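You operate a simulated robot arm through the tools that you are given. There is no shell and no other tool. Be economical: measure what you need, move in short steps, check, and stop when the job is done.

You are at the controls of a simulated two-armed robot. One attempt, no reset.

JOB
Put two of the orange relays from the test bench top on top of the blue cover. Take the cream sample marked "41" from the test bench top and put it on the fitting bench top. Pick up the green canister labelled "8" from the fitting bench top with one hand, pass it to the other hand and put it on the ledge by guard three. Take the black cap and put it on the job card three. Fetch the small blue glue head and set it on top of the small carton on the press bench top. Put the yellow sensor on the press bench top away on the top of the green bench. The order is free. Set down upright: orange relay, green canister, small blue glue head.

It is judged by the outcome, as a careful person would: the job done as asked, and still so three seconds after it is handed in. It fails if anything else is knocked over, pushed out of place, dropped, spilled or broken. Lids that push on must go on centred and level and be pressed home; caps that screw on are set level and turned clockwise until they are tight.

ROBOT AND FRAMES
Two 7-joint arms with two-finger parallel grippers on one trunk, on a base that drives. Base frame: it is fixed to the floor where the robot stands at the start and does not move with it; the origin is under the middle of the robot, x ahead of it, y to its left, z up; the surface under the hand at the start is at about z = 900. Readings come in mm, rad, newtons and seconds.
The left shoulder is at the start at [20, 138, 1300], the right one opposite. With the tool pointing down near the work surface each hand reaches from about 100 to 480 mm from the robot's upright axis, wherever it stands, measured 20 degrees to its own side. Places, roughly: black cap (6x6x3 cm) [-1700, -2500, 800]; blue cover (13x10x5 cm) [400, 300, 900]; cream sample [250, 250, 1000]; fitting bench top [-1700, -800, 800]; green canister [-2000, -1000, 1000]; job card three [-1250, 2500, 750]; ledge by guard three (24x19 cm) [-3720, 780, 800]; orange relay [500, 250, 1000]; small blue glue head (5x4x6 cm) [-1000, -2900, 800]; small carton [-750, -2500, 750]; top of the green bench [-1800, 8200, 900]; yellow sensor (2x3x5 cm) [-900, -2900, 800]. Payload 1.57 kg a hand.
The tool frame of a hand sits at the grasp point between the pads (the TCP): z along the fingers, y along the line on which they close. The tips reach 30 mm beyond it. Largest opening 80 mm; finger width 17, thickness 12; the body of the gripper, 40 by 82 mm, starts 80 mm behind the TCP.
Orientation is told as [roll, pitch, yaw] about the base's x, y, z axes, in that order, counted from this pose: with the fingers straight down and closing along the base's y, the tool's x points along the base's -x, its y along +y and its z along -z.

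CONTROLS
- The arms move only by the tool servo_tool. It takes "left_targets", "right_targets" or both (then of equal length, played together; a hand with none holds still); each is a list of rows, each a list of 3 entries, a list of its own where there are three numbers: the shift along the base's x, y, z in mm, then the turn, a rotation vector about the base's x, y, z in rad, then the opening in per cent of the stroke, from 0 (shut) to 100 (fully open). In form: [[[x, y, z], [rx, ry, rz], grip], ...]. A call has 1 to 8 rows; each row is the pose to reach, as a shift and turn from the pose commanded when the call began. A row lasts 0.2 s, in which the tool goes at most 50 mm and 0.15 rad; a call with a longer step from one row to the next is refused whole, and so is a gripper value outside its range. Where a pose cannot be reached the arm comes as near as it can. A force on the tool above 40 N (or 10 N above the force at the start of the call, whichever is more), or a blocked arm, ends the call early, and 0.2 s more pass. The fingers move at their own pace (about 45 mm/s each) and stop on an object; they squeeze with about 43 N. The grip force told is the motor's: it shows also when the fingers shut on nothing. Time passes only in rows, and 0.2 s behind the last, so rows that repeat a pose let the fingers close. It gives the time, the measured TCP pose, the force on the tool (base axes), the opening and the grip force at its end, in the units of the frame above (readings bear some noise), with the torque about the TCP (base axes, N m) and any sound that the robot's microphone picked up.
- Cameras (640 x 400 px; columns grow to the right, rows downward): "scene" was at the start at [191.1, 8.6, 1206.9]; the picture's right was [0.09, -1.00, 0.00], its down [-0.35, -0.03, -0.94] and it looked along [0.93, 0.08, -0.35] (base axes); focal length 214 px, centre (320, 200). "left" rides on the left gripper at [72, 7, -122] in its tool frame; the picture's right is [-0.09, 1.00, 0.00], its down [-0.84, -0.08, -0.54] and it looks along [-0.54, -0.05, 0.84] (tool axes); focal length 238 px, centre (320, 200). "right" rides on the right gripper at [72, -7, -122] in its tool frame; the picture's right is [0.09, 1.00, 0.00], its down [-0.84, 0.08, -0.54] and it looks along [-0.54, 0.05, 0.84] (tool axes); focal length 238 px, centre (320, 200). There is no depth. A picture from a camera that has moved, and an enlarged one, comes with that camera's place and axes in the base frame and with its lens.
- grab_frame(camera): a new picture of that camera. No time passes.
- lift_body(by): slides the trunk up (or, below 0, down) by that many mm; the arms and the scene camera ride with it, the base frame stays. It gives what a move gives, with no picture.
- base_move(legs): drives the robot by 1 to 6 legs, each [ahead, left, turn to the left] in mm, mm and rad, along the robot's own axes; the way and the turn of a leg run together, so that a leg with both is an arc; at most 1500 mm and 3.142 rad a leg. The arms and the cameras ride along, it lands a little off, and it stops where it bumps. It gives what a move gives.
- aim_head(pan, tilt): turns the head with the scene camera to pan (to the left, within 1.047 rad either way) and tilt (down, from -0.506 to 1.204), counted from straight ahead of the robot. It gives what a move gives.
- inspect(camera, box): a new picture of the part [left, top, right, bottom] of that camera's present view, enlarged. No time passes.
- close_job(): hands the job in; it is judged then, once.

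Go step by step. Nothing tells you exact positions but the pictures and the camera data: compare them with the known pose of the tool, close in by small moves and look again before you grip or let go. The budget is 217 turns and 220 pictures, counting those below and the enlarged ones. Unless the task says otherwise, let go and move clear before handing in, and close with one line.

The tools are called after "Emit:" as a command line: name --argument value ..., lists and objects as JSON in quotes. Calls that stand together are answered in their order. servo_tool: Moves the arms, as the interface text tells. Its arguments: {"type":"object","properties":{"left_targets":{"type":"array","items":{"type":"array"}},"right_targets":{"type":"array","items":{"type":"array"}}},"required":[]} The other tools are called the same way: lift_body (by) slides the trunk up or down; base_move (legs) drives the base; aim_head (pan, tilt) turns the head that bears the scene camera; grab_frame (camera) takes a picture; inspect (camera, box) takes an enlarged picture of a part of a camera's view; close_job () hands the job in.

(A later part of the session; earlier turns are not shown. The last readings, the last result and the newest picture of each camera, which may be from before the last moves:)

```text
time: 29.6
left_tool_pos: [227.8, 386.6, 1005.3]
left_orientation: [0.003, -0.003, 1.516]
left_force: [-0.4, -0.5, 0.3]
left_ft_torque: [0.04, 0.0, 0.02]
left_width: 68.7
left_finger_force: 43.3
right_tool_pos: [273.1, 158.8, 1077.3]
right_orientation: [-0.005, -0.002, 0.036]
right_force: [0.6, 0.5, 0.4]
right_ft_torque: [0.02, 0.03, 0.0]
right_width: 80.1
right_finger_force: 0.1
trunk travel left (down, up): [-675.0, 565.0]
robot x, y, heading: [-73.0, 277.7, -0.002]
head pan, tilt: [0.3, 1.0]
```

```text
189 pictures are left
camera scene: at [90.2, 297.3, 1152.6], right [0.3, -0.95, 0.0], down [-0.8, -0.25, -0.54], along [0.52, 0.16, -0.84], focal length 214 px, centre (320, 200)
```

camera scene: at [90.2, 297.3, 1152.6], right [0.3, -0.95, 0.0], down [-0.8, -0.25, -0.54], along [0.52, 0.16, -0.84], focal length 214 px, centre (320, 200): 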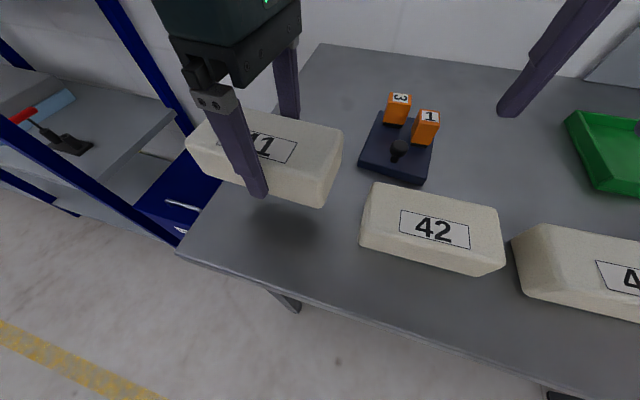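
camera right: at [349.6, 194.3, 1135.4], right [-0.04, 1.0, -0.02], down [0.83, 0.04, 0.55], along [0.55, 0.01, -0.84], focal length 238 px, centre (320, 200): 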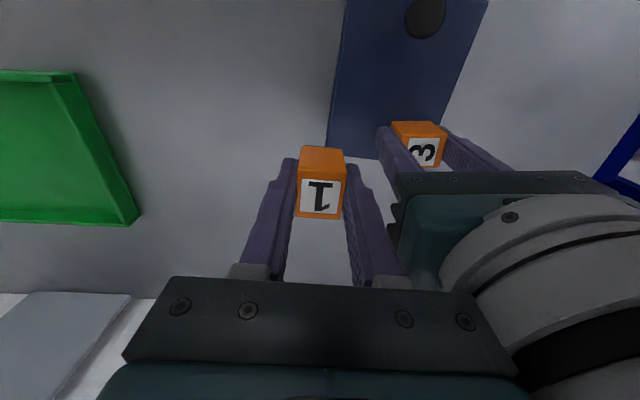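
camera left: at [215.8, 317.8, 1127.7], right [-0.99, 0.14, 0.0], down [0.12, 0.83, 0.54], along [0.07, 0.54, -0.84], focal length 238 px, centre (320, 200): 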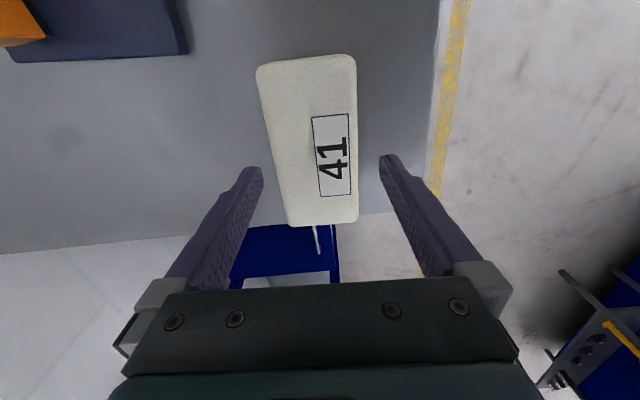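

Sample 41 is held at 68.7 mm and is very light. I lift it higher, back away from the bench, and turn to look at the rest of the room.

Emit:
servo_tool --left_targets '[[[0, 0, 40], [0, 0, 0], 0], [[0, 0, 80], [0, 0, 0], 0], [[0, 0, 120], [0, 0, 0], 0]]' --right_targets '[[[0, 0, 40], [0, 0, 0], 100], [[0, 0, 80], [0, 0, 0], 100], [[0, 0, 100], [0, 0, 0], 100]]'

Emit:
base_move --legs '[[-450, 0, 0], [0, 0, 1.57]]'

Emit:
aim_head --pan 0.5 --tilt 0.25

Emit:
grab_frame --camera "scene"

```text
time: 30.4
left_tool_pos: [227.7, 385.3, 1126.7]
left_orientation: [0.006, -0.003, 1.518]
left_force: [-0.2, -0.5, 0.7]
left_ft_torque: [0.01, 0.0, 0.0]
left_width: 68.7
left_finger_force: 43.5
right_tool_pos: [270.7, 157.7, 1171.8]
right_orientation: [-0.008, 0.012, 0.037]
right_force: [0.0, 1.0, 1.0]
right_ft_torque: [0.02, -0.01, 0.0]
right_width: 80.0
right_finger_force: 0.1
trunk travel left (down, up): [-675.0, 565.0]
robot x, y, heading: [-75.1, 275.9, -0.0]
head pan, tilt: [0.3, 1.0]
```

```text
time: 36.9
left_tool_pos: [-638.8, 579.0, 1126.4]
left_orientation: [0.005, -0.002, 3.077]
left_force: [0.0, -0.2, -0.5]
left_ft_torque: [-0.01, -0.01, 0.02]
left_width: 68.5
left_finger_force: 42.7
right_tool_pos: [-409.7, 622.0, 1172.4]
right_orientation: [-0.005, 0.011, 1.594]
right_force: [0.5, 0.0, 0.5]
right_ft_torque: [0.01, 0.01, 0.0]
right_width: 80.1
right_finger_force: 0.1
trunk travel left (down, up): [-675.0, 565.0]
robot x, y, heading: [-534.6, 280.3, 1.566]
head pan, tilt: [0.3, 1.0]
```

```text
time: 38.0
left_tool_pos: [-638.9, 579.9, 1125.8]
left_orientation: [0.004, -0.002, 3.076]
left_force: [0.4, 0.0, -0.3]
left_ft_torque: [-0.01, 0.0, 0.0]
left_width: 68.7
left_finger_force: 43.2
right_tool_pos: [-410.0, 622.8, 1171.9]
right_orientation: [-0.005, 0.013, 1.594]
right_force: [-0.5, -0.4, -0.1]
right_ft_torque: [0.01, -0.04, 0.02]
right_width: 79.9
right_finger_force: 0.0
trunk travel left (down, up): [-675.0, 565.0]
robot x, y, heading: [-531.3, 277.0, 1.556]
head pan, tilt: [0.499, 0.25]
```

```text
188 pictures are left
camera scene: at [-577.1, 460.1, 1216.8], right [0.88, 0.47, 0.0], down [0.12, -0.22, -0.97], along [-0.46, 0.85, -0.25], focal length 214 px, centre (320, 200)
```

scene: 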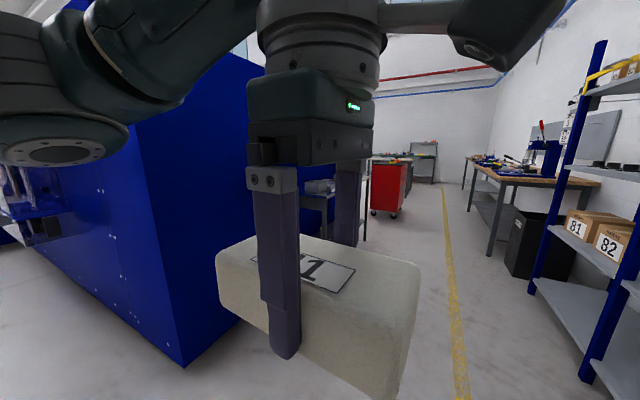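

There is a large blue machine to the left, with its near corner at about (−1675, 930). I turn on further to see the fitting bench.

Emit:
base_move --legs '[[0, 0, 1.57]]'

Emit:
aim_head --pan 0.75 --tilt 0.25

Emit:
grab_frame --camera "scene"

Emit:
aim_head --pan -0.3 --tilt 0.25

Emit:
grab_frame --camera "scene"

```text
time: 42.3
left_tool_pos: [-836.5, 170.3, 1127.1]
left_orientation: [0.002, -0.001, -1.631]
left_force: [0.5, -0.2, -0.1]
left_ft_torque: [0.02, 0.01, -0.02]
left_width: 68.4
left_finger_force: 43.1
right_tool_pos: [-878.2, 399.3, 1172.9]
right_orientation: [-0.006, 0.013, -3.117]
right_force: [0.8, -0.3, -0.7]
right_ft_torque: [-0.01, 0.0, 0.01]
right_width: 79.9
right_finger_force: 0.2
trunk travel left (down, up): [-675.0, 565.0]
robot x, y, heading: [-531.7, 280.3, 3.132]
head pan, tilt: [0.499, 0.25]
```

```text
time: 43.0
left_tool_pos: [-835.8, 170.4, 1126.6]
left_orientation: [0.005, -0.004, -1.632]
left_force: [-0.1, -0.7, -0.5]
left_ft_torque: [0.03, -0.01, -0.03]
left_width: 68.7
left_finger_force: 43.2
right_tool_pos: [-878.7, 399.2, 1172.4]
right_orientation: [-0.008, 0.012, -3.116]
right_force: [-0.2, 0.5, 0.0]
right_ft_torque: [0.0, -0.03, 0.0]
right_width: 80.2
right_finger_force: 0.0
trunk travel left (down, up): [-675.0, 565.0]
robot x, y, heading: [-531.8, 275.5, 3.136]
head pan, tilt: [0.75, 0.25]
```

```text
187 pictures are left
camera scene: at [-702.7, 215.2, 1216.8], right [-0.68, 0.74, 0.0], down [0.18, 0.17, -0.97], along [-0.71, -0.66, -0.25], focal length 214 px, centre (320, 200)
```

scene: 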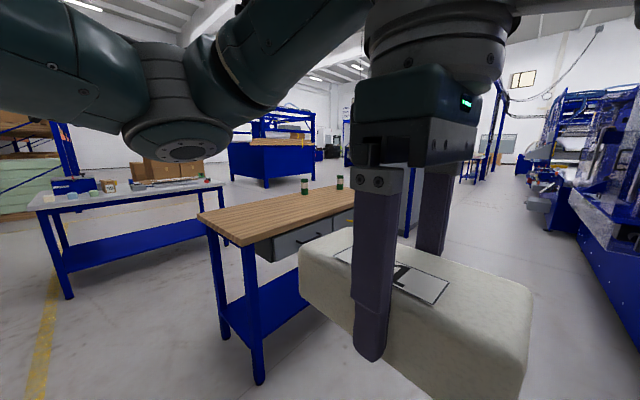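

```text
time: 44.3
left_tool_pos: [-835.5, 170.0, 1126.5]
left_orientation: [0.003, -0.003, -1.63]
left_force: [0.0, 0.6, -0.9]
left_ft_torque: [0.02, -0.02, 0.01]
left_width: 68.7
left_finger_force: 42.5
right_tool_pos: [-878.5, 398.9, 1171.7]
right_orientation: [-0.005, 0.013, -3.114]
right_force: [-0.3, -0.4, -0.1]
right_ft_torque: [0.01, -0.01, -0.01]
right_width: 79.8
right_finger_force: 0.0
trunk travel left (down, up): [-675.0, 565.0]
robot x, y, heading: [-533.4, 278.3, 3.132]
head pan, tilt: [-0.3, 0.25]
```

```text
186 pictures are left
camera scene: at [-723.0, 306.5, 1216.8], right [0.3, 0.95, 0.0], down [0.24, -0.07, -0.97], along [-0.92, 0.29, -0.25], focal length 214 px, centre (320, 200)
```

scene: 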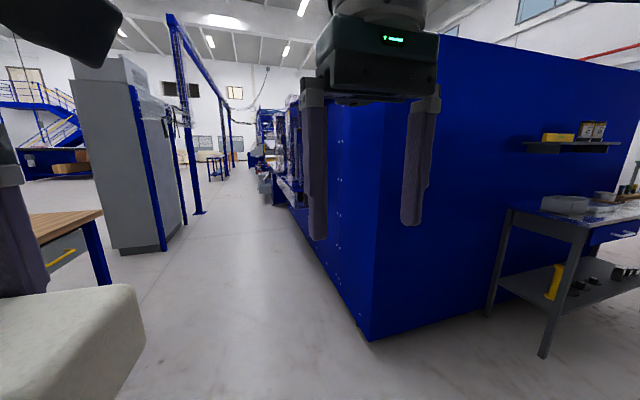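

The wooden fitting bench lies ahead-left with two green canisters on it; its near end is at about x = −1100 and its front edge at about y = −550. I drive alongside and face it.

Emit:
base_move --legs '[[1050, 0, 0], [0, 0, 1.57]]'

Emit:
aim_head --pan -0.3 --tilt 0.4

Emit:
grab_frame --camera "scene"

```text
time: 53.5
left_tool_pos: [-1466.6, -22.4, 1126.8]
left_orientation: [0.002, -0.002, -0.054]
left_force: [-0.7, 0.0, 0.0]
left_ft_torque: [0.01, -0.02, -0.01]
left_width: 68.5
left_finger_force: 43.5
right_tool_pos: [-1696.1, -66.5, 1171.9]
right_orientation: [-0.002, 0.011, -1.536]
right_force: [0.0, 0.0, -0.2]
right_ft_torque: [0.02, -0.04, -0.01]
right_width: 80.0
right_finger_force: 0.1
trunk travel left (down, up): [-675.0, 565.0]
robot x, y, heading: [-1581.2, 278.8, -1.577]
head pan, tilt: [-0.3, 0.25]
```

```text
time: 54.2
left_tool_pos: [-1467.6, -22.9, 1125.8]
left_orientation: [0.004, 0.0, -0.052]
left_force: [-0.7, -0.8, -1.0]
left_ft_torque: [0.0, -0.01, 0.02]
left_width: 68.7
left_finger_force: 42.7
right_tool_pos: [-1696.1, -66.3, 1172.9]
right_orientation: [-0.005, 0.013, -1.536]
right_force: [-0.1, 0.0, -0.9]
right_ft_torque: [0.01, -0.01, 0.02]
right_width: 79.9
right_finger_force: 0.0
trunk travel left (down, up): [-675.0, 565.0]
robot x, y, heading: [-1579.8, 280.1, -1.566]
head pan, tilt: [-0.3, 0.4]
```

```text
185 pictures are left
camera scene: at [-1606.0, 91.6, 1202.9], right [-0.96, 0.29, 0.0], down [0.11, 0.37, -0.92], along [-0.27, -0.88, -0.39], focal length 214 px, centre (320, 200)
```

scene: 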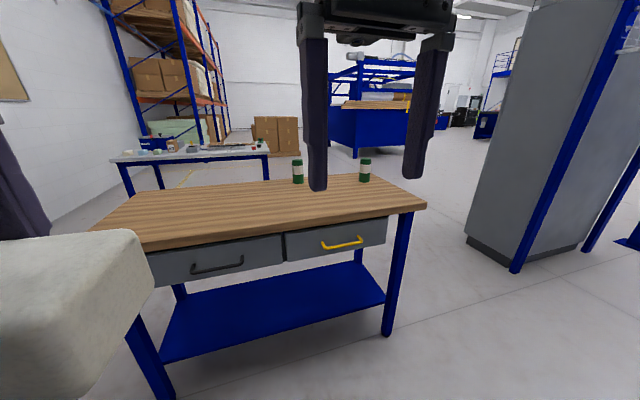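

The bench front edge is at about y = −560 with the top near z = 820; canisters stand near (−1815, −1030) and (−2190, −950). I read their labels and drive close enough to set the sample down near the front.

Emit:
inspect --camera "scene" --box '[270, 145, 390, 200]'

Emit:
base_move --legs '[[620, 0, 0]]'

Emit:
aim_head --pan 0.0 --tilt 0.8

Emit:
grab_frame --camera "scene"

```text
5.33 times, centred on (330, 172) of scene
camera zoom: at [-1606.0, 91.6, 1202.9], right [-0.96, 0.29, 0.0], down [0.11, 0.37, -0.92], along [-0.27, -0.88, -0.39], focal length 1144 px, centre (267, 347)
```

zoom: 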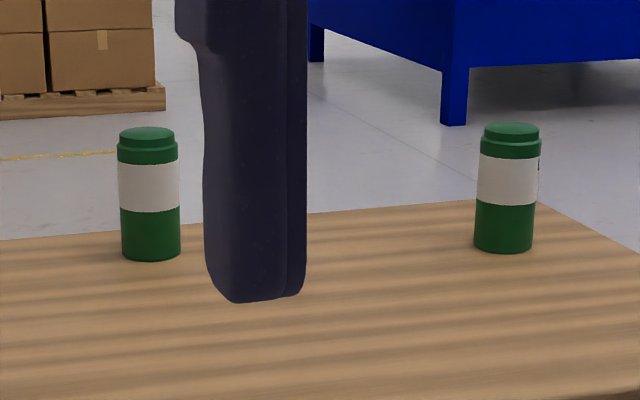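

```text
time: 57.8
left_tool_pos: [-1466.2, -652.1, 1125.8]
left_orientation: [0.003, -0.001, -0.053]
left_force: [-0.7, -0.3, -0.7]
left_ft_torque: [-0.01, -0.01, -0.03]
left_width: 68.5
left_finger_force: 42.6
right_tool_pos: [-1694.9, -697.1, 1171.4]
right_orientation: [-0.007, 0.013, -1.537]
right_force: [0.4, 0.4, 0.1]
right_ft_torque: [0.02, -0.02, 0.03]
right_width: 80.0
right_finger_force: 0.0
trunk travel left (down, up): [-675.0, 565.0]
robot x, y, heading: [-1576.3, -352.8, -1.566]
head pan, tilt: [-0.3, 0.4]
```

```text
time: 58.6
left_tool_pos: [-1466.0, -651.2, 1125.4]
left_orientation: [0.003, -0.001, -0.052]
left_force: [-0.2, -0.2, 0.2]
left_ft_torque: [0.02, 0.02, 0.01]
left_width: 68.6
left_finger_force: 43.0
right_tool_pos: [-1696.2, -695.7, 1170.9]
right_orientation: [-0.005, 0.014, -1.537]
right_force: [0.3, -0.3, -0.2]
right_ft_torque: [-0.03, 0.0, 0.01]
right_width: 80.2
right_finger_force: 0.1
trunk travel left (down, up): [-675.0, 565.0]
robot x, y, heading: [-1572.3, -350.9, -1.567]
head pan, tilt: [0.0, 0.799]
```

```text
183 pictures are left
camera scene: at [-1577.0, -530.3, 1167.8], right [-1.0, 0.0, 0.0], down [0.0, 0.72, -0.7], along [0.0, -0.7, -0.72], focal length 214 px, centre (320, 200)
```

scene: 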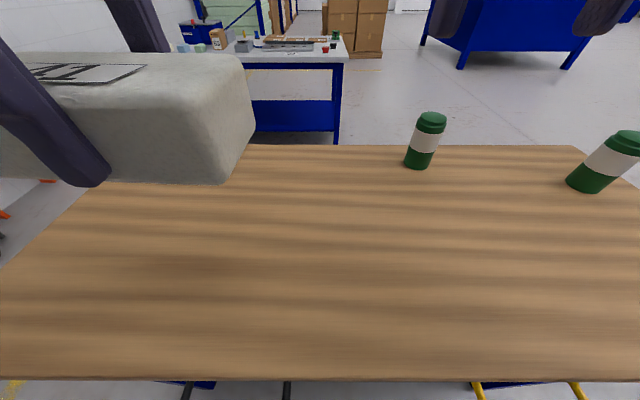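

Bench edge at y ≈ −555 and the spot below the left hand is free. I lower the trunk, then bring the sample down.

Emit:
lift_body --by -90

Emit:
servo_tool --left_targets '[[[0, -30, -30], [0, 0, 0], 0], [[0, -60, -70], [0, 0, 0], 0], [[0, -60, -110], [0, 0, 0], 0], [[0, -60, -130], [0, 0, 0], 0]]'

Emit:
aim_head --pan 0.5 --tilt 0.8

Emit:
grab_frame --camera "scene"

```text
time: 59.9
left_tool_pos: [-1466.6, -652.5, 1036.3]
left_orientation: [0.003, -0.002, -0.052]
left_force: [0.3, 0.1, -0.2]
left_ft_torque: [0.01, 0.02, -0.02]
left_width: 68.7
left_finger_force: 42.6
right_tool_pos: [-1694.3, -696.9, 1082.5]
right_orientation: [-0.006, 0.013, -1.536]
right_force: [0.8, 0.1, -0.1]
right_ft_torque: [-0.03, -0.02, -0.01]
right_width: 80.1
right_finger_force: 0.0
trunk travel left (down, up): [-585.0, 655.0]
robot x, y, heading: [-1576.9, -349.2, -1.569]
head pan, tilt: [0.0, 0.799]
```

```text
time: 60.9
left_tool_pos: [-1466.4, -713.0, 904.7]
left_orientation: [0.003, -0.002, -0.052]
left_force: [-0.2, 0.1, -0.8]
left_ft_torque: [-0.01, -0.01, -0.02]
left_width: 68.7
left_finger_force: 42.9
right_tool_pos: [-1694.1, -695.6, 1081.5]
right_orientation: [-0.004, 0.013, -1.536]
right_force: [0.1, 0.9, -0.5]
right_ft_torque: [0.0, -0.01, -0.06]
right_width: 79.9
right_finger_force: 0.1
trunk travel left (down, up): [-585.0, 655.0]
robot x, y, heading: [-1575.6, -349.2, -1.569]
head pan, tilt: [0.0, 0.799]
```

```text
time: 61.8
left_tool_pos: [-1467.1, -712.4, 906.5]
left_orientation: [0.004, -0.002, -0.051]
left_force: [0.2, -0.2, -0.1]
left_ft_torque: [-0.01, -0.02, 0.01]
left_width: 68.6
left_finger_force: 43.1
right_tool_pos: [-1694.4, -696.7, 1082.4]
right_orientation: [-0.006, 0.015, -1.536]
right_force: [1.4, 0.5, 0.5]
right_ft_torque: [0.01, 0.01, 0.0]
right_width: 79.9
right_finger_force: 0.2
trunk travel left (down, up): [-585.0, 655.0]
robot x, y, heading: [-1574.7, -347.8, -1.567]
head pan, tilt: [0.499, 0.799]
```

```text
182 pictures are left
camera scene: at [-1538.4, -520.3, 1077.8], right [-0.88, -0.48, 0.0], down [-0.34, 0.63, -0.7], along [0.33, -0.61, -0.72], focal length 214 px, centre (320, 200)
```

scene: 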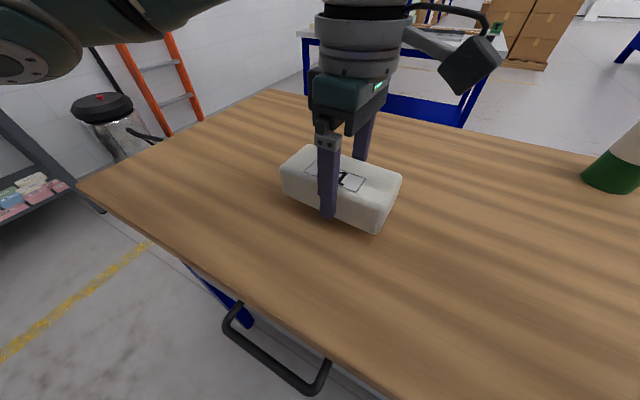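

It is clear below, and I step down to contact.

Emit:
servo_tool --left_targets '[[[0, 0, -5], [0, 0, 0], 0], [[0, 0, -10], [0, 0, 0], 0], [[0, 0, -15], [0, 0, 0], 0], [[0, 0, -20], [0, 0, 0], 0]]'

Emit:
inspect --camera "scene" --box '[250, 100, 430, 260]'

```text
time: 62.8
left_tool_pos: [-1466.4, -713.1, 888.5]
left_orientation: [0.003, 0.0, -0.051]
left_force: [-0.5, 10.7, 28.3]
left_ft_torque: [0.0, -0.85, 0.35]
left_width: 68.8
left_finger_force: 43.0
right_tool_pos: [-1693.8, -696.5, 1083.0]
right_orientation: [-0.003, 0.014, -1.537]
right_force: [0.0, 0.6, 0.8]
right_ft_torque: [0.01, 0.03, 0.0]
right_width: 80.1
right_finger_force: 0.1
trunk travel left (down, up): [-585.0, 655.0]
robot x, y, heading: [-1574.2, -349.3, -1.569]
head pan, tilt: [0.499, 0.799]
```

```text
2.50 times, centred on (340, 180) of scene
camera zoom: at [-1537.8, -519.9, 1078.4], right [-0.88, -0.48, 0.0], down [-0.34, 0.63, -0.7], along [0.34, -0.61, -0.72], focal length 536 px, centre (270, 250)
```

zoom: 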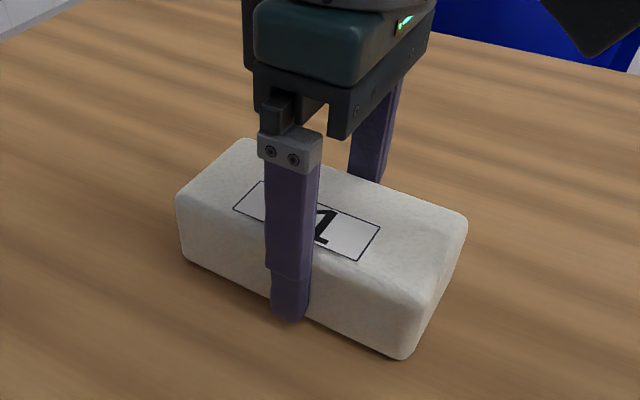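

It is resting on the bench top (z ≈ 852). I ease up, open and rise.

Emit:
servo_tool --left_targets '[[[0, 0, 2], [0, 0, 0], 0], [[0, 0, 3], [0, 0, 0], 100], [[0, 0, 3], [0, 0, 0], 100], [[0, 0, 30], [0, 0, 0], 100], [[0, 0, 75], [0, 0, 0], 100], [[0, 0, 120], [0, 0, 0], 100], [[0, 30, 160], [0, 0, 0], 100]]'

Emit:
grab_frame --camera "scene"

```text
time: 64.4
left_tool_pos: [-1465.1, -681.7, 1046.1]
left_orientation: [0.005, -0.003, -0.052]
left_force: [-0.3, 0.9, -0.2]
left_ft_torque: [-0.03, 0.0, 0.02]
left_width: 79.8
left_finger_force: 0.1
right_tool_pos: [-1694.9, -696.1, 1080.8]
right_orientation: [-0.005, 0.012, -1.536]
right_force: [0.1, 0.4, -0.7]
right_ft_torque: [0.04, -0.01, -0.01]
right_width: 79.9
right_finger_force: 0.1
trunk travel left (down, up): [-585.0, 655.0]
robot x, y, heading: [-1575.1, -348.4, -1.566]
head pan, tilt: [0.499, 0.799]
```

```text
180 pictures are left
camera scene: at [-1538.2, -520.3, 1077.7], right [-0.88, -0.48, 0.0], down [-0.34, 0.63, -0.7], along [0.34, -0.61, -0.72], focal length 214 px, centre (320, 200)
```

scene: 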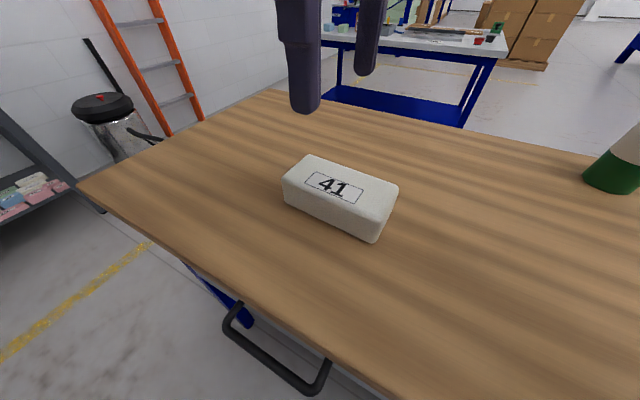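

Sample 41 is placed. The canister labels face the other way, so I go round the west end of the bench to its back side.

Emit:
base_move --legs '[[-250, 0, 0], [0, -1150, 0], [1250, 0, 0], [0, 0, 1.57]]'

Emit:
aim_head --pan 0.6 --tilt 0.4

Emit:
grab_frame --camera "scene"

```text
time: 81.5
left_tool_pos: [-2398.5, -1248.1, 1045.9]
left_orientation: [0.003, -0.002, 1.524]
left_force: [0.5, 0.2, -0.6]
left_ft_torque: [0.01, 0.03, 0.0]
left_width: 79.9
left_finger_force: 0.1
right_tool_pos: [-2384.4, -1475.6, 1082.7]
right_orientation: [-0.005, 0.013, 0.038]
right_force: [-0.6, 0.0, -0.5]
right_ft_torque: [0.03, -0.02, 0.02]
right_width: 79.9
right_finger_force: 0.0
trunk travel left (down, up): [-585.0, 655.0]
robot x, y, heading: [-2728.2, -1359.6, 0.008]
head pan, tilt: [0.499, 0.799]
```

```text
time: 82.4
left_tool_pos: [-2398.3, -1248.3, 1046.0]
left_orientation: [0.004, -0.003, 1.524]
left_force: [0.3, 0.2, 0.2]
left_ft_torque: [-0.01, 0.01, -0.02]
left_width: 80.0
left_finger_force: 0.1
right_tool_pos: [-2384.6, -1476.4, 1082.5]
right_orientation: [-0.004, 0.014, 0.04]
right_force: [-0.2, 0.2, -0.7]
right_ft_torque: [0.02, 0.01, 0.0]
right_width: 79.5
right_finger_force: 0.0
trunk travel left (down, up): [-585.0, 655.0]
robot x, y, heading: [-2729.5, -1361.5, 0.009]
head pan, tilt: [0.6, 0.4]
```

```text
179 pictures are left
camera scene: at [-2556.3, -1305.7, 1112.8], right [0.57, -0.82, 0.0], down [-0.32, -0.22, -0.92], along [0.76, 0.53, -0.39], focal length 214 px, centre (320, 200)
```

scene: 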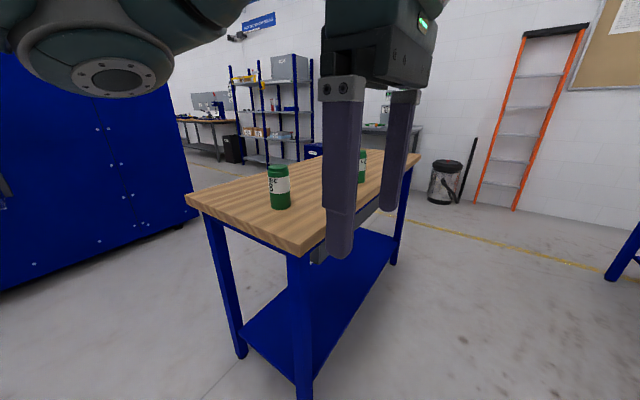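

Emit:
inspect --camera "scene" --box '[250, 140, 390, 227]'

Emit:
aim_head --pan -0.7 --tilt 0.3

Emit:
grab_frame --camera "scene"

```text
4.57 times, centred on (320, 184) of scene
camera zoom: at [-2556.3, -1305.7, 1112.8], right [0.57, -0.82, 0.0], down [-0.32, -0.22, -0.92], along [0.76, 0.53, -0.39], focal length 980 px, centre (320, 275)
```

zoom: 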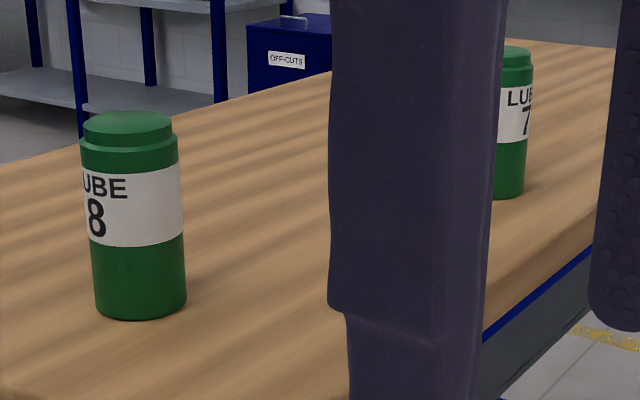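

```text
time: 83.8
left_tool_pos: [-2398.8, -1247.9, 1047.0]
left_orientation: [0.004, -0.004, 1.522]
left_force: [0.5, 0.0, -0.3]
left_ft_torque: [0.0, 0.01, -0.01]
left_width: 79.8
left_finger_force: 0.0
right_tool_pos: [-2383.5, -1477.2, 1083.7]
right_orientation: [-0.005, 0.014, 0.04]
right_force: [0.2, 0.0, -1.0]
right_ft_torque: [-0.01, 0.02, -0.01]
right_width: 79.8
right_finger_force: 0.0
trunk travel left (down, up): [-585.0, 655.0]
robot x, y, heading: [-2730.4, -1361.8, 0.012]
head pan, tilt: [-0.7, 0.3]
```

```text
177 pictures are left
camera scene: at [-2560.3, -1418.1, 1122.1], right [-0.64, -0.77, 0.0], down [-0.23, 0.19, -0.96], along [0.74, -0.61, -0.3], focal length 214 px, centre (320, 200)
```

scene: 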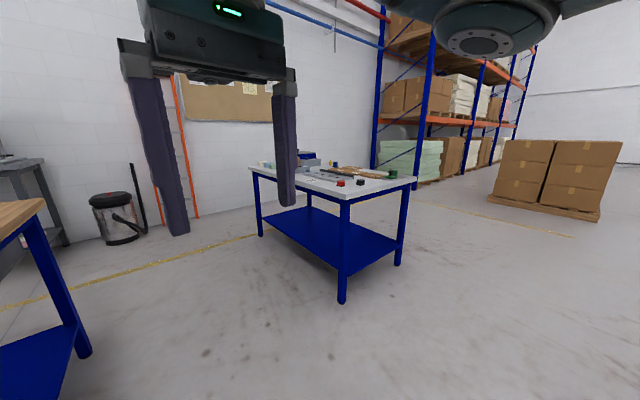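

Canister 8 is the west one, near (−2153, −880), about 58 mm across and 115 mm tall. I approach from the west end, facing +x, to grip it tilted with the right hand and pass it to the left hand from above.

Emit:
base_move --legs '[[0, 540, 0], [200, 0, 0]]'

Emit:
aim_head --pan -0.1 --tilt 0.7

Emit:
grab_frame --camera "scene"

```text
time: 88.2
left_tool_pos: [-2204.6, -699.8, 1046.0]
left_orientation: [0.005, -0.003, 1.52]
left_force: [-0.9, -0.2, 0.3]
left_ft_torque: [0.01, 0.0, 0.01]
left_width: 79.7
left_finger_force: 0.1
right_tool_pos: [-2191.4, -929.3, 1081.9]
right_orientation: [-0.006, 0.012, 0.038]
right_force: [0.0, 0.6, -0.6]
right_ft_torque: [0.04, 0.0, 0.03]
right_width: 80.1
right_finger_force: 0.0
trunk travel left (down, up): [-585.0, 655.0]
robot x, y, heading: [-2535.2, -809.8, 0.006]
head pan, tilt: [-0.7, 0.3]
```

```text
time: 89.2
left_tool_pos: [-2204.9, -699.7, 1046.4]
left_orientation: [0.005, -0.004, 1.519]
left_force: [0.1, -1.1, -0.5]
left_ft_torque: [0.02, 0.03, 0.01]
left_width: 79.7
left_finger_force: 0.1
right_tool_pos: [-2190.1, -929.1, 1081.3]
right_orientation: [-0.007, 0.015, 0.037]
right_force: [0.7, -0.5, 0.0]
right_ft_torque: [0.01, -0.02, 0.03]
right_width: 80.1
right_finger_force: 0.0
trunk travel left (down, up): [-585.0, 655.0]
robot x, y, heading: [-2542.1, -811.2, 0.002]
head pan, tilt: [-0.099, 0.7]
```

```text
176 pictures are left
camera scene: at [-2354.3, -818.3, 1086.1], right [-0.1, -1.0, 0.0], down [-0.64, 0.06, -0.77], along [0.76, -0.07, -0.64], focal length 214 px, centre (320, 200)
```

scene: 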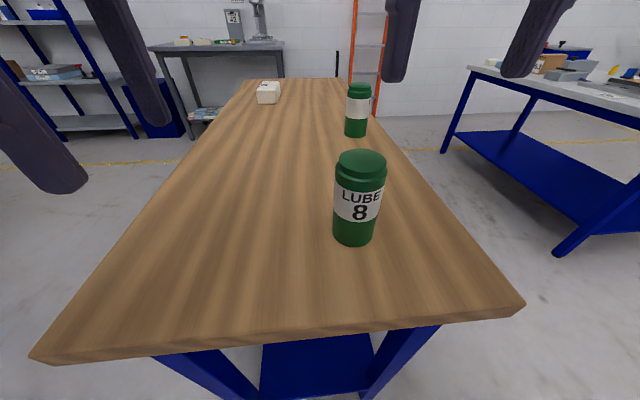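

Canister 8 stands at about (−2164, −882), with the top near z = 975. I tilt the right hand forward behind it, and turn the left hand straight at the same time.

Emit:
servo_tool --right_targets '[[[-40, 5, 0], [0, -0.1, 0], 100], [[-70, 15, 0], [0, -0.23, 0], 100], [[-85, 30, -10], [0, -0.36, 0], 100], [[-85, 47, -30], [0, -0.5, -0.01], 100], [[-85, 47, -50], [0, -0.63, -0.02], 100], [[-85, 47, -70], [0, -0.76, -0.03], 100], [[-80, 47, -90], [0, -0.9, -0.03], 100], [[-75, 47, -104], [0, -0.914, -0.03], 100]]' --left_targets '[[[0, 0, 0], [0, 0, -0.145], 100], [[0, 0, 0], [0, 0, -0.29], 100], [[0, 0, 10], [0, 0, -0.435], 100], [[0, 0, 20], [0, 0, -0.58], 100], [[0, 0, 30], [0, 0, -0.725], 100], [[0, 0, 40], [0, 0, -0.87], 100], [[0, 0, 50], [0, 0, -1.015], 100], [[0, 0, 60], [0, 0, -1.16], 100]]'

Emit:
grab_frame --camera "right"

Emit:
grab_frame --camera "scene"

```text
time: 90.3
left_tool_pos: [-2206.3, -700.0, 1070.1]
left_orientation: [0.005, -0.005, 0.888]
left_force: [0.0, -0.1, -0.5]
left_ft_torque: [0.0, 0.0, 0.0]
left_width: 80.0
left_finger_force: 0.0
right_tool_pos: [-2261.1, -902.3, 1047.2]
right_orientation: [-0.073, -0.532, -0.016]
right_force: [-10.0, -13.7, 3.4]
right_ft_torque: [1.16, -0.26, 1.77]
right_width: 79.9
right_finger_force: 0.0
right hand out of reach, approached as far as the arm can: row 5
trunk travel left (down, up): [-585.0, 655.0]
robot x, y, heading: [-2537.5, -812.5, 0.002]
head pan, tilt: [-0.099, 0.7]
stopped in row 5 (right hand): the force on the tool passed its limit at 193 N (the readings are from after the stop); the commanded pose is now the measured one
```

```text
175 pictures are left
camera right: at [-2385.4, -898.6, 1115.0], right [-0.03, 0.99, -0.11], down [0.45, 0.11, 0.89], along [0.89, -0.03, -0.45], focal length 238 px, centre (320, 200)
```

right: 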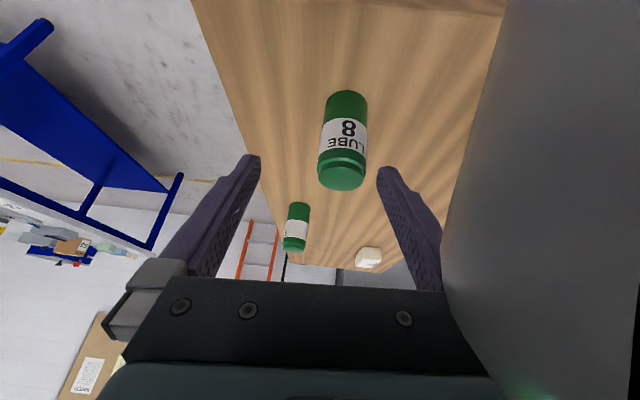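

```text
174 pictures are left
camera scene: at [-2354.3, -816.2, 1085.6], right [-0.07, -1.0, 0.0], down [-0.65, 0.05, -0.76], along [0.76, -0.06, -0.65], focal length 214 px, centre (320, 200)
```

scene: 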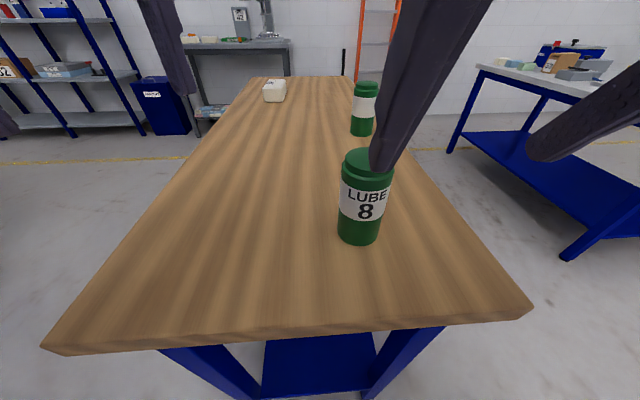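

The tilted right wrist touched the robot's own head. I move the right hand out to its side, then shift the robot left so the canister lies to the right of the head.

Emit:
servo_tool --right_targets '[[[10, -40, 10], [0.05, 0.1, 0], 100], [[10, -90, 20], [0.07, 0.1, 0], 100], [[0, -140, 20], [0.07, 0, 0], 100], [[0, -150, 20], [0.07, -0.1, 0], 100]]' --left_targets '[[[0, 0, 10], [0, 0, -0.14], 100], [[0, 10, 20], [0, 0, -0.28], 100], [[0, 20, 30], [0, 0, -0.42], 100], [[0, 20, 40], [0, 0, -0.56], 100]]'

Emit:
base_move --legs '[[0, 150, 0]]'

Emit:
grab_frame --camera "right"

Emit:
aim_head --pan -0.3 --tilt 0.6

Emit:
grab_frame --camera "scene"

```text
refused: row 2 steps farther than a row can; nothing moved
```

```text
time: 91.7
left_tool_pos: [-2205.4, -550.8, 1070.3]
left_orientation: [0.005, -0.003, 0.892]
left_force: [-0.2, 0.5, 0.6]
left_ft_torque: [0.0, 0.0, -0.02]
left_width: 79.9
left_finger_force: 0.2
right_tool_pos: [-2260.1, -755.0, 1047.7]
right_orientation: [-0.069, -0.535, -0.019]
right_force: [-1.4, -28.4, 0.7]
right_ft_torque: [2.17, 0.07, 3.37]
right_width: 80.0
right_finger_force: 0.0
trunk travel left (down, up): [-585.0, 655.0]
robot x, y, heading: [-2535.7, -663.1, 0.005]
head pan, tilt: [-0.099, 0.7]
```

```text
173 pictures are left
camera right: at [-2385.2, -750.3, 1115.0], right [-0.03, 0.99, -0.11], down [0.45, 0.11, 0.89], along [0.89, -0.03, -0.45], focal length 238 px, centre (320, 200)
```

right: 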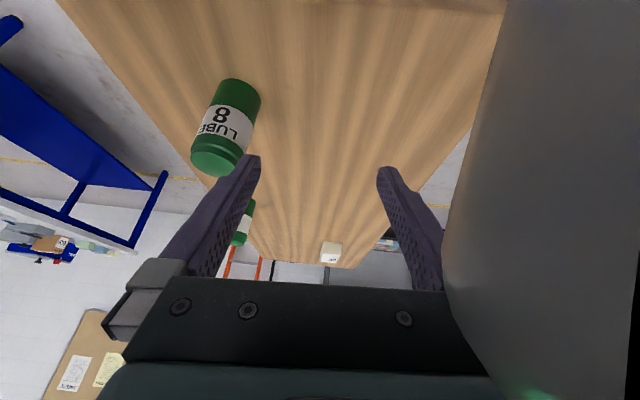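

```text
time: 92.4
left_tool_pos: [-2206.2, -551.7, 1070.1]
left_orientation: [0.005, -0.005, 0.891]
left_force: [0.2, 0.3, -0.4]
left_ft_torque: [-0.01, 0.04, 0.0]
left_width: 79.9
left_finger_force: 0.1
right_tool_pos: [-2264.5, -758.1, 1045.8]
right_orientation: [-0.095, -0.525, 0.017]
right_force: [-36.6, -95.5, 44.5]
right_ft_torque: [8.18, 2.53, 12.07]
right_width: 79.5
right_finger_force: 0.1
trunk travel left (down, up): [-585.0, 655.0]
robot x, y, heading: [-2535.9, -667.5, 0.005]
head pan, tilt: [-0.3, 0.6]
```

```text
172 pictures are left
camera scene: at [-2353.5, -674.3, 1090.3], right [-0.14, -0.99, 0.0], down [-0.6, 0.08, -0.8], along [0.79, -0.11, -0.6], focal length 214 px, centre (320, 200)
```

scene: 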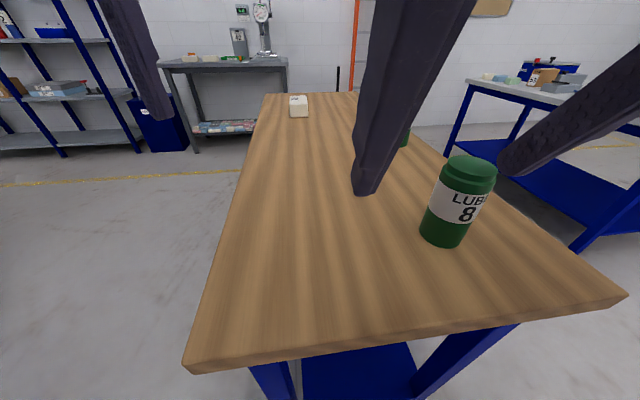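

The head is pressing on the right hand. I move the right hand outward at once with small steps.

Emit:
servo_tool --right_targets '[[[10, -30, 5], [0.05, 0.05, 0], 100], [[10, -65, 10], [0.08, 0.05, 0], 100], [[5, -100, 15], [0.08, 0, 0], 100], [[0, -130, 20], [0.08, 0, 0], 100]]' --left_targets '[[[0, 0, 10], [0, 0, -0.14], 100], [[0, 10, 20], [0, 0, -0.28], 100], [[0, 20, 30], [0, 0, -0.42], 100], [[0, 20, 40], [0, 0, -0.56], 100]]'

Emit:
grab_frame --camera "right"

```text
time: 93.4
left_tool_pos: [-2210.7, -529.1, 1094.4]
left_orientation: [0.034, 0.032, 0.327]
left_force: [-0.1, 0.8, 1.0]
left_ft_torque: [0.01, -0.03, 0.0]
left_width: 79.7
left_finger_force: 0.0
right_tool_pos: [-2229.2, -886.3, 1068.7]
right_orientation: [0.01, -0.504, -0.047]
right_force: [-0.1, -0.3, 0.1]
right_ft_torque: [-0.02, 0.0, 0.01]
right_width: 80.1
right_finger_force: 0.0
right hand out of reach, approached as far as the arm can: row 2, 3, 4
trunk travel left (down, up): [-585.0, 655.0]
robot x, y, heading: [-2533.3, -664.1, 0.011]
head pan, tilt: [-0.3, 0.6]
```

```text
171 pictures are left
camera right: at [-2351.8, -889.0, 1139.9], right [-0.04, 1.0, -0.04], down [0.47, 0.05, 0.88], along [0.88, 0.02, -0.48], focal length 238 px, centre (320, 200)
```

right: 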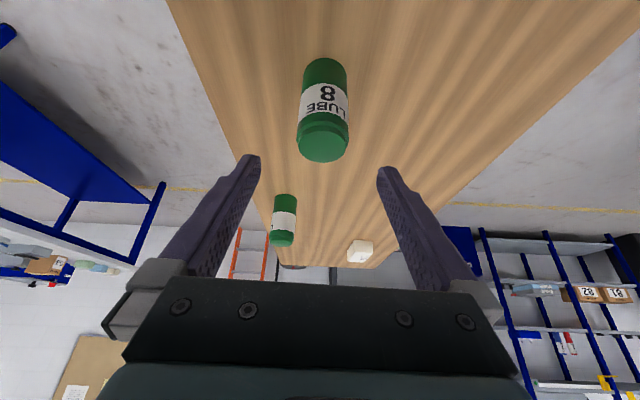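

The hand is free now but the arm is folded too tightly for the tilt. I back off 110 mm so the canister comes further out.

Emit:
base_move --legs '[[-110, 0, 0]]'

Emit:
servo_tool --right_targets '[[[20, 0, -10], [0, -0.1, 0.03], 100], [[35, 0, -20], [0, -0.2, 0.04], 100], [[50, 2, -40], [0, -0.3, 0.05], 100], [[65, 4, -60], [0, -0.35, 0.05], 100], [[75, 4, -80], [0, -0.4, 0.05], 100]]'

Emit:
grab_frame --camera "right"

Emit:
grab_frame --camera "scene"

```text
time: 94.6
left_tool_pos: [-2321.6, -529.9, 1096.3]
left_orientation: [0.036, 0.034, 0.33]
left_force: [0.3, -0.6, 0.0]
left_ft_torque: [0.0, 0.03, 0.01]
left_width: 80.0
left_finger_force: 0.1
right_tool_pos: [-2338.5, -888.2, 1067.8]
right_orientation: [0.016, -0.501, -0.056]
right_force: [-0.3, 0.3, 0.4]
right_ft_torque: [0.01, -0.01, 0.02]
right_width: 79.9
right_finger_force: 0.1
trunk travel left (down, up): [-585.0, 655.0]
robot x, y, heading: [-2650.0, -667.7, 0.008]
head pan, tilt: [-0.3, 0.6]
```

```text
time: 95.8
left_tool_pos: [-2320.6, -531.7, 1095.7]
left_orientation: [0.038, 0.037, 0.332]
left_force: [-0.1, 0.2, 0.4]
left_ft_torque: [0.03, -0.02, 0.04]
left_width: 80.0
left_finger_force: 0.0
right_tool_pos: [-2262.1, -883.9, 988.3]
right_orientation: [0.033, -0.905, -0.019]
right_force: [-0.4, -0.6, 0.1]
right_ft_torque: [-0.01, -0.02, 0.0]
right_width: 79.9
right_finger_force: 0.0
right hand out of reach, approached as far as the arm can: row 2
trunk travel left (down, up): [-585.0, 655.0]
robot x, y, heading: [-2649.1, -664.9, 0.007]
head pan, tilt: [-0.3, 0.6]
```

```text
170 pictures are left
camera right: at [-2403.3, -892.8, 1006.7], right [-0.06, 1.0, -0.05], down [0.09, 0.06, 0.99], along [0.99, 0.06, -0.1], focal length 238 px, centre (320, 200)
```

right: 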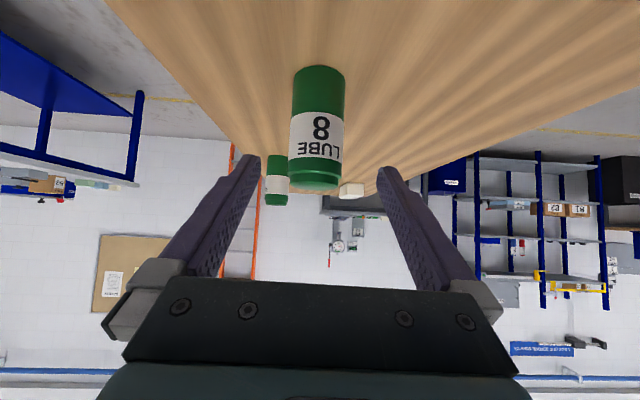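

```text
169 pictures are left
camera scene: at [-2464.9, -688.6, 1094.6], right [-0.29, -0.96, 0.0], down [-0.54, 0.16, -0.82], along [0.79, -0.24, -0.57], focal length 214 px, centre (320, 200)
```

scene: 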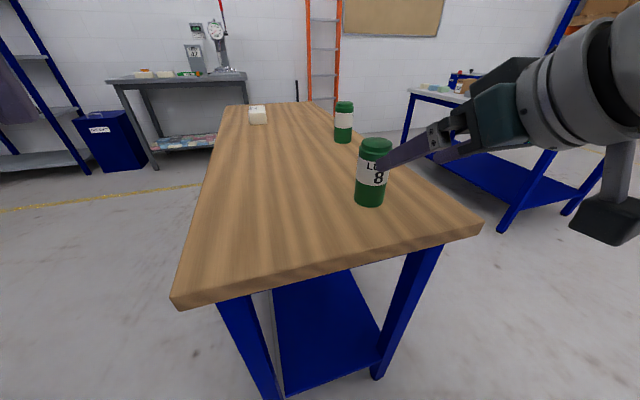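

The right hand is lined up behind the canister. I approach along the fingers' direction.

Emit:
servo_tool --right_targets '[[[30, -1, -28], [-0.02, 0, -0.007], 100], [[60, -2, -56], [-0.02, 0, -0.007], 100], [[85, -2, -82], [-0.02, 0, -0.007], 100], [[96, -2, -94], [-0.02, 0, -0.007], 100]]'

Emit:
grab_frame --camera "right"

Emit:
inspect --camera "scene" --box '[280, 100, 520, 260]'

```text
time: 96.8
left_tool_pos: [-2320.6, -531.0, 1094.6]
left_orientation: [0.033, 0.036, 0.329]
left_force: [-0.3, -0.1, 0.4]
left_ft_torque: [0.0, 0.03, 0.0]
left_width: 80.0
left_finger_force: 0.1
right_tool_pos: [-2209.7, -928.6, 918.6]
right_orientation: [0.002, -0.912, 0.005]
right_force: [0.5, 0.0, -0.1]
right_ft_torque: [0.0, -0.03, -0.03]
right_width: 80.0
right_finger_force: 0.0
right hand out of reach, approached as far as the arm can: row 1, 2, 3, 4
trunk travel left (down, up): [-585.0, 655.0]
robot x, y, heading: [-2646.2, -660.7, 0.008]
head pan, tilt: [-0.3, 0.6]
```

```text
168 pictures are left
camera right: at [-2350.8, -935.6, 935.2], right [-0.06, 1.0, -0.07], down [0.08, 0.08, 0.99], along [0.99, 0.06, -0.09], focal length 238 px, centre (320, 200)
```

right: 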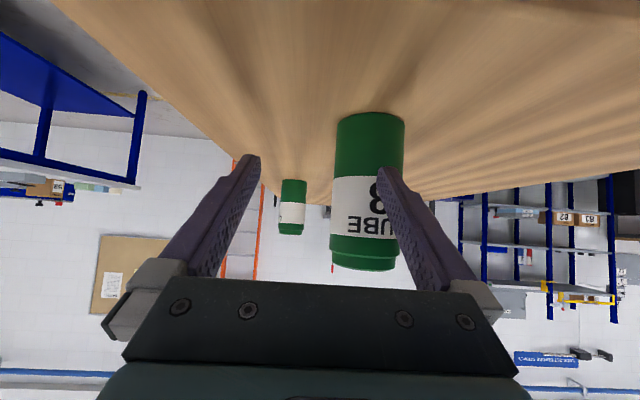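

```text
2.50 times, centred on (400, 180) of scene
camera zoom: at [-2464.8, -688.9, 1094.6], right [-0.29, -0.96, 0.0], down [-0.54, 0.16, -0.83], along [0.79, -0.24, -0.56], focal length 536 px, centre (120, 250)
```

zoom: 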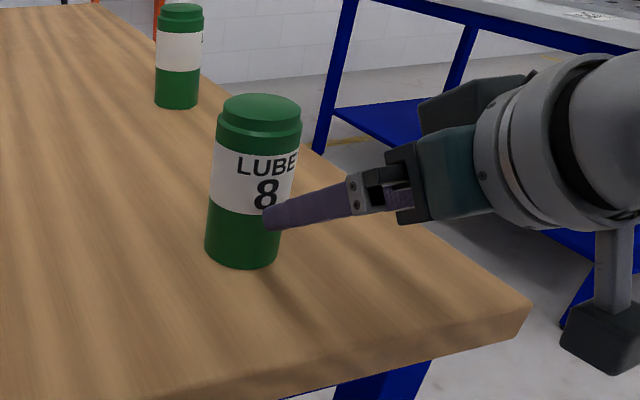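

The tilted reach at the bench is limited, so I change the plan. The right hand picks the canister up vertically by its upper part, and the pass happens in free space. I withdraw and straighten the right hand first.

Emit:
servo_tool --right_targets '[[[-30, 0, 25], [0, 0, 0], 100], [[-60, 0, 55], [0, 0.05, 0], 100], [[-70, 0, 95], [0, 0.15, 0], 100], [[-70, 0, 135], [0, 0.3, 0], 100], [[-70, 5, 165], [0, 0.45, 0], 100], [[-60, 10, 170], [0, 0.6, 0], 100], [[-40, 20, 170], [0, 0.75, 0], 100], [[-10, 30, 170], [0, 0.9, 0], 100]]'

Emit:
grab_frame --camera "scene"

```text
time: 98.6
left_tool_pos: [-2321.6, -531.0, 1094.0]
left_orientation: [0.036, 0.037, 0.333]
left_force: [1.0, 0.0, -0.6]
left_ft_torque: [-0.01, 0.01, -0.02]
left_width: 80.2
left_finger_force: 0.0
right_tool_pos: [-2218.0, -894.2, 1089.1]
right_orientation: [0.002, -0.004, 0.004]
right_force: [-0.5, -0.4, 0.0]
right_ft_torque: [0.03, -0.03, 0.03]
right_width: 79.9
right_finger_force: 0.1
trunk travel left (down, up): [-585.0, 655.0]
robot x, y, heading: [-2648.5, -660.9, 0.006]
head pan, tilt: [-0.3, 0.6]
```

```text
166 pictures are left
camera scene: at [-2464.6, -688.6, 1094.7], right [-0.29, -0.96, 0.0], down [-0.54, 0.16, -0.83], along [0.79, -0.24, -0.56], focal length 214 px, centre (320, 200)
```

scene: 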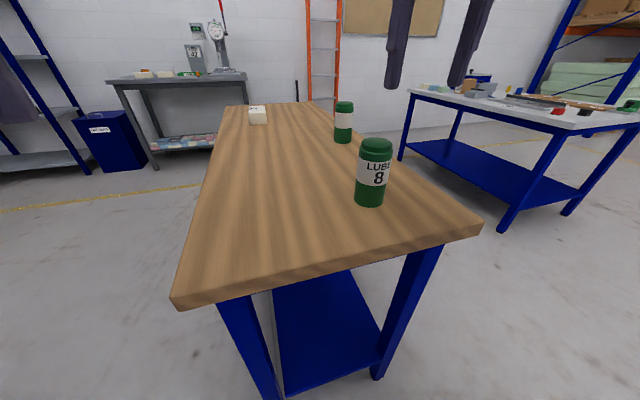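

Canister 8 is undisturbed. I drive ahead 90 mm and bring the vertical right hand over it.

Emit:
base_move --legs '[[90, 0, 0]]'

Emit:
servo_tool --right_targets '[[[-20, 4, 0], [0, 0, 0], 100], [[-36, 8, 0], [0, 0, 0], 100], [[-36, 8, -20], [0, 0, 0], 100], [[-36, 8, -20], [0, 0, 0], 100]]'

Emit:
grab_frame --camera "right"

```text
time: 99.7
left_tool_pos: [-2230.3, -530.1, 1094.5]
left_orientation: [0.035, 0.037, 0.333]
left_force: [0.0, 0.3, 0.0]
left_ft_torque: [-0.01, 0.01, 0.0]
left_width: 79.9
left_finger_force: 0.0
right_tool_pos: [-2128.5, -896.5, 1087.3]
right_orientation: [0.0, -0.003, 0.0]
right_force: [0.5, -0.5, -0.4]
right_ft_torque: [-0.03, -0.02, 0.01]
right_width: 79.7
right_finger_force: 0.1
trunk travel left (down, up): [-585.0, 655.0]
robot x, y, heading: [-2560.0, -663.3, 0.006]
head pan, tilt: [-0.3, 0.6]
```

```text
time: 100.7
left_tool_pos: [-2231.0, -530.7, 1095.6]
left_orientation: [0.038, 0.037, 0.331]
left_force: [-0.8, -0.6, -0.4]
left_ft_torque: [0.04, 0.0, -0.04]
left_width: 80.1
left_finger_force: 0.2
right_tool_pos: [-2164.8, -886.9, 1065.8]
right_orientation: [-0.001, -0.004, 0.0]
right_force: [-0.9, 0.3, 0.9]
right_ft_torque: [0.02, 0.0, 0.05]
right_width: 79.9
right_finger_force: 0.1
trunk travel left (down, up): [-585.0, 655.0]
robot x, y, heading: [-2557.2, -664.1, 0.001]
head pan, tilt: [-0.3, 0.6]
```

```text
165 pictures are left
camera right: at [-2237.5, -893.9, 1188.3], right [-0.09, 1.0, 0.0], down [0.84, 0.08, 0.54], along [0.54, 0.05, -0.84], focal length 238 px, centre (320, 200)
```

right: 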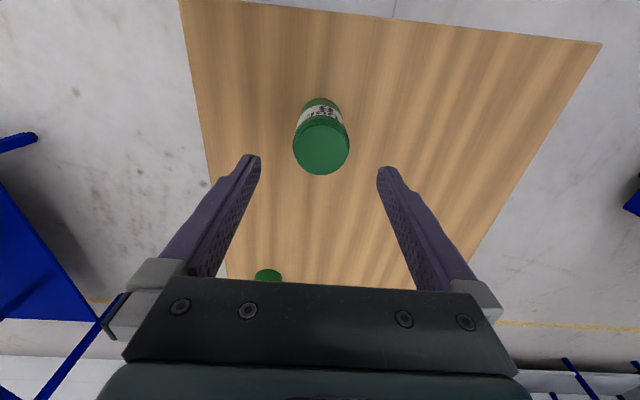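

The canister axis is at about (−2160, −886). I descend around its top.

Emit:
servo_tool --right_targets '[[[5, 1, -35], [0, 0, 0], 100], [[5, 1, -70], [0, 0, 0], 100], [[5, 1, -98], [0, 0, 0], 100], [[5, 1, -103], [0, 0, 0], 100]]'

Emit:
grab_frame --camera "right"

Emit:
inspect --camera "scene" --box '[280, 60, 520, 260]'

```text
time: 101.7
left_tool_pos: [-2231.1, -529.5, 1094.6]
left_orientation: [0.035, 0.037, 0.331]
left_force: [0.4, 0.1, 0.0]
left_ft_torque: [0.0, 0.02, 0.0]
left_width: 80.0
left_finger_force: 0.0
right_tool_pos: [-2159.9, -886.8, 963.4]
right_orientation: [0.002, -0.002, 0.0]
right_force: [0.7, -0.3, 0.3]
right_ft_torque: [-0.03, -0.02, 0.02]
right_width: 79.8
right_finger_force: 0.0
trunk travel left (down, up): [-585.0, 655.0]
robot x, y, heading: [-2556.0, -665.1, 0.008]
head pan, tilt: [-0.3, 0.6]
```

```text
164 pictures are left
camera right: at [-2232.6, -893.4, 1084.4], right [-0.09, 1.0, 0.0], down [0.83, 0.08, 0.55], along [0.54, 0.05, -0.84], focal length 238 px, centre (320, 200)
```

right: 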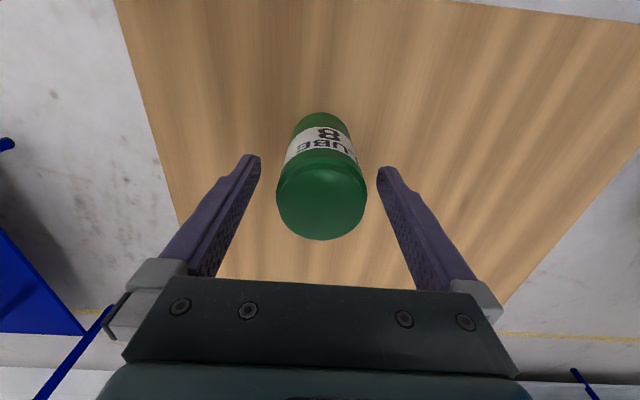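

```text
2.00 times, centred on (400, 160) of scene
camera zoom: at [-2374.6, -688.3, 1094.6], right [-0.29, -0.96, 0.0], down [-0.54, 0.16, -0.83], along [0.79, -0.24, -0.56], focal length 429 px, centre (160, 280)
```

zoom: 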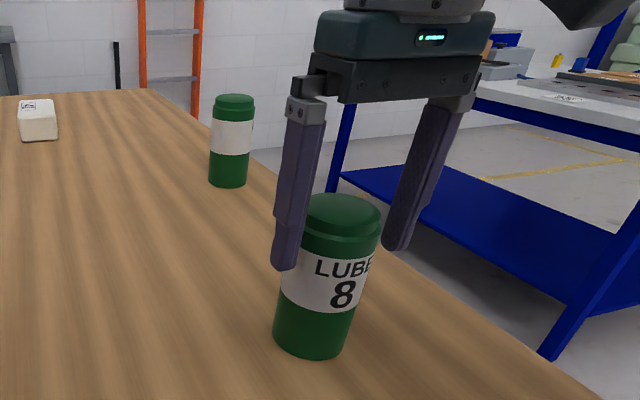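

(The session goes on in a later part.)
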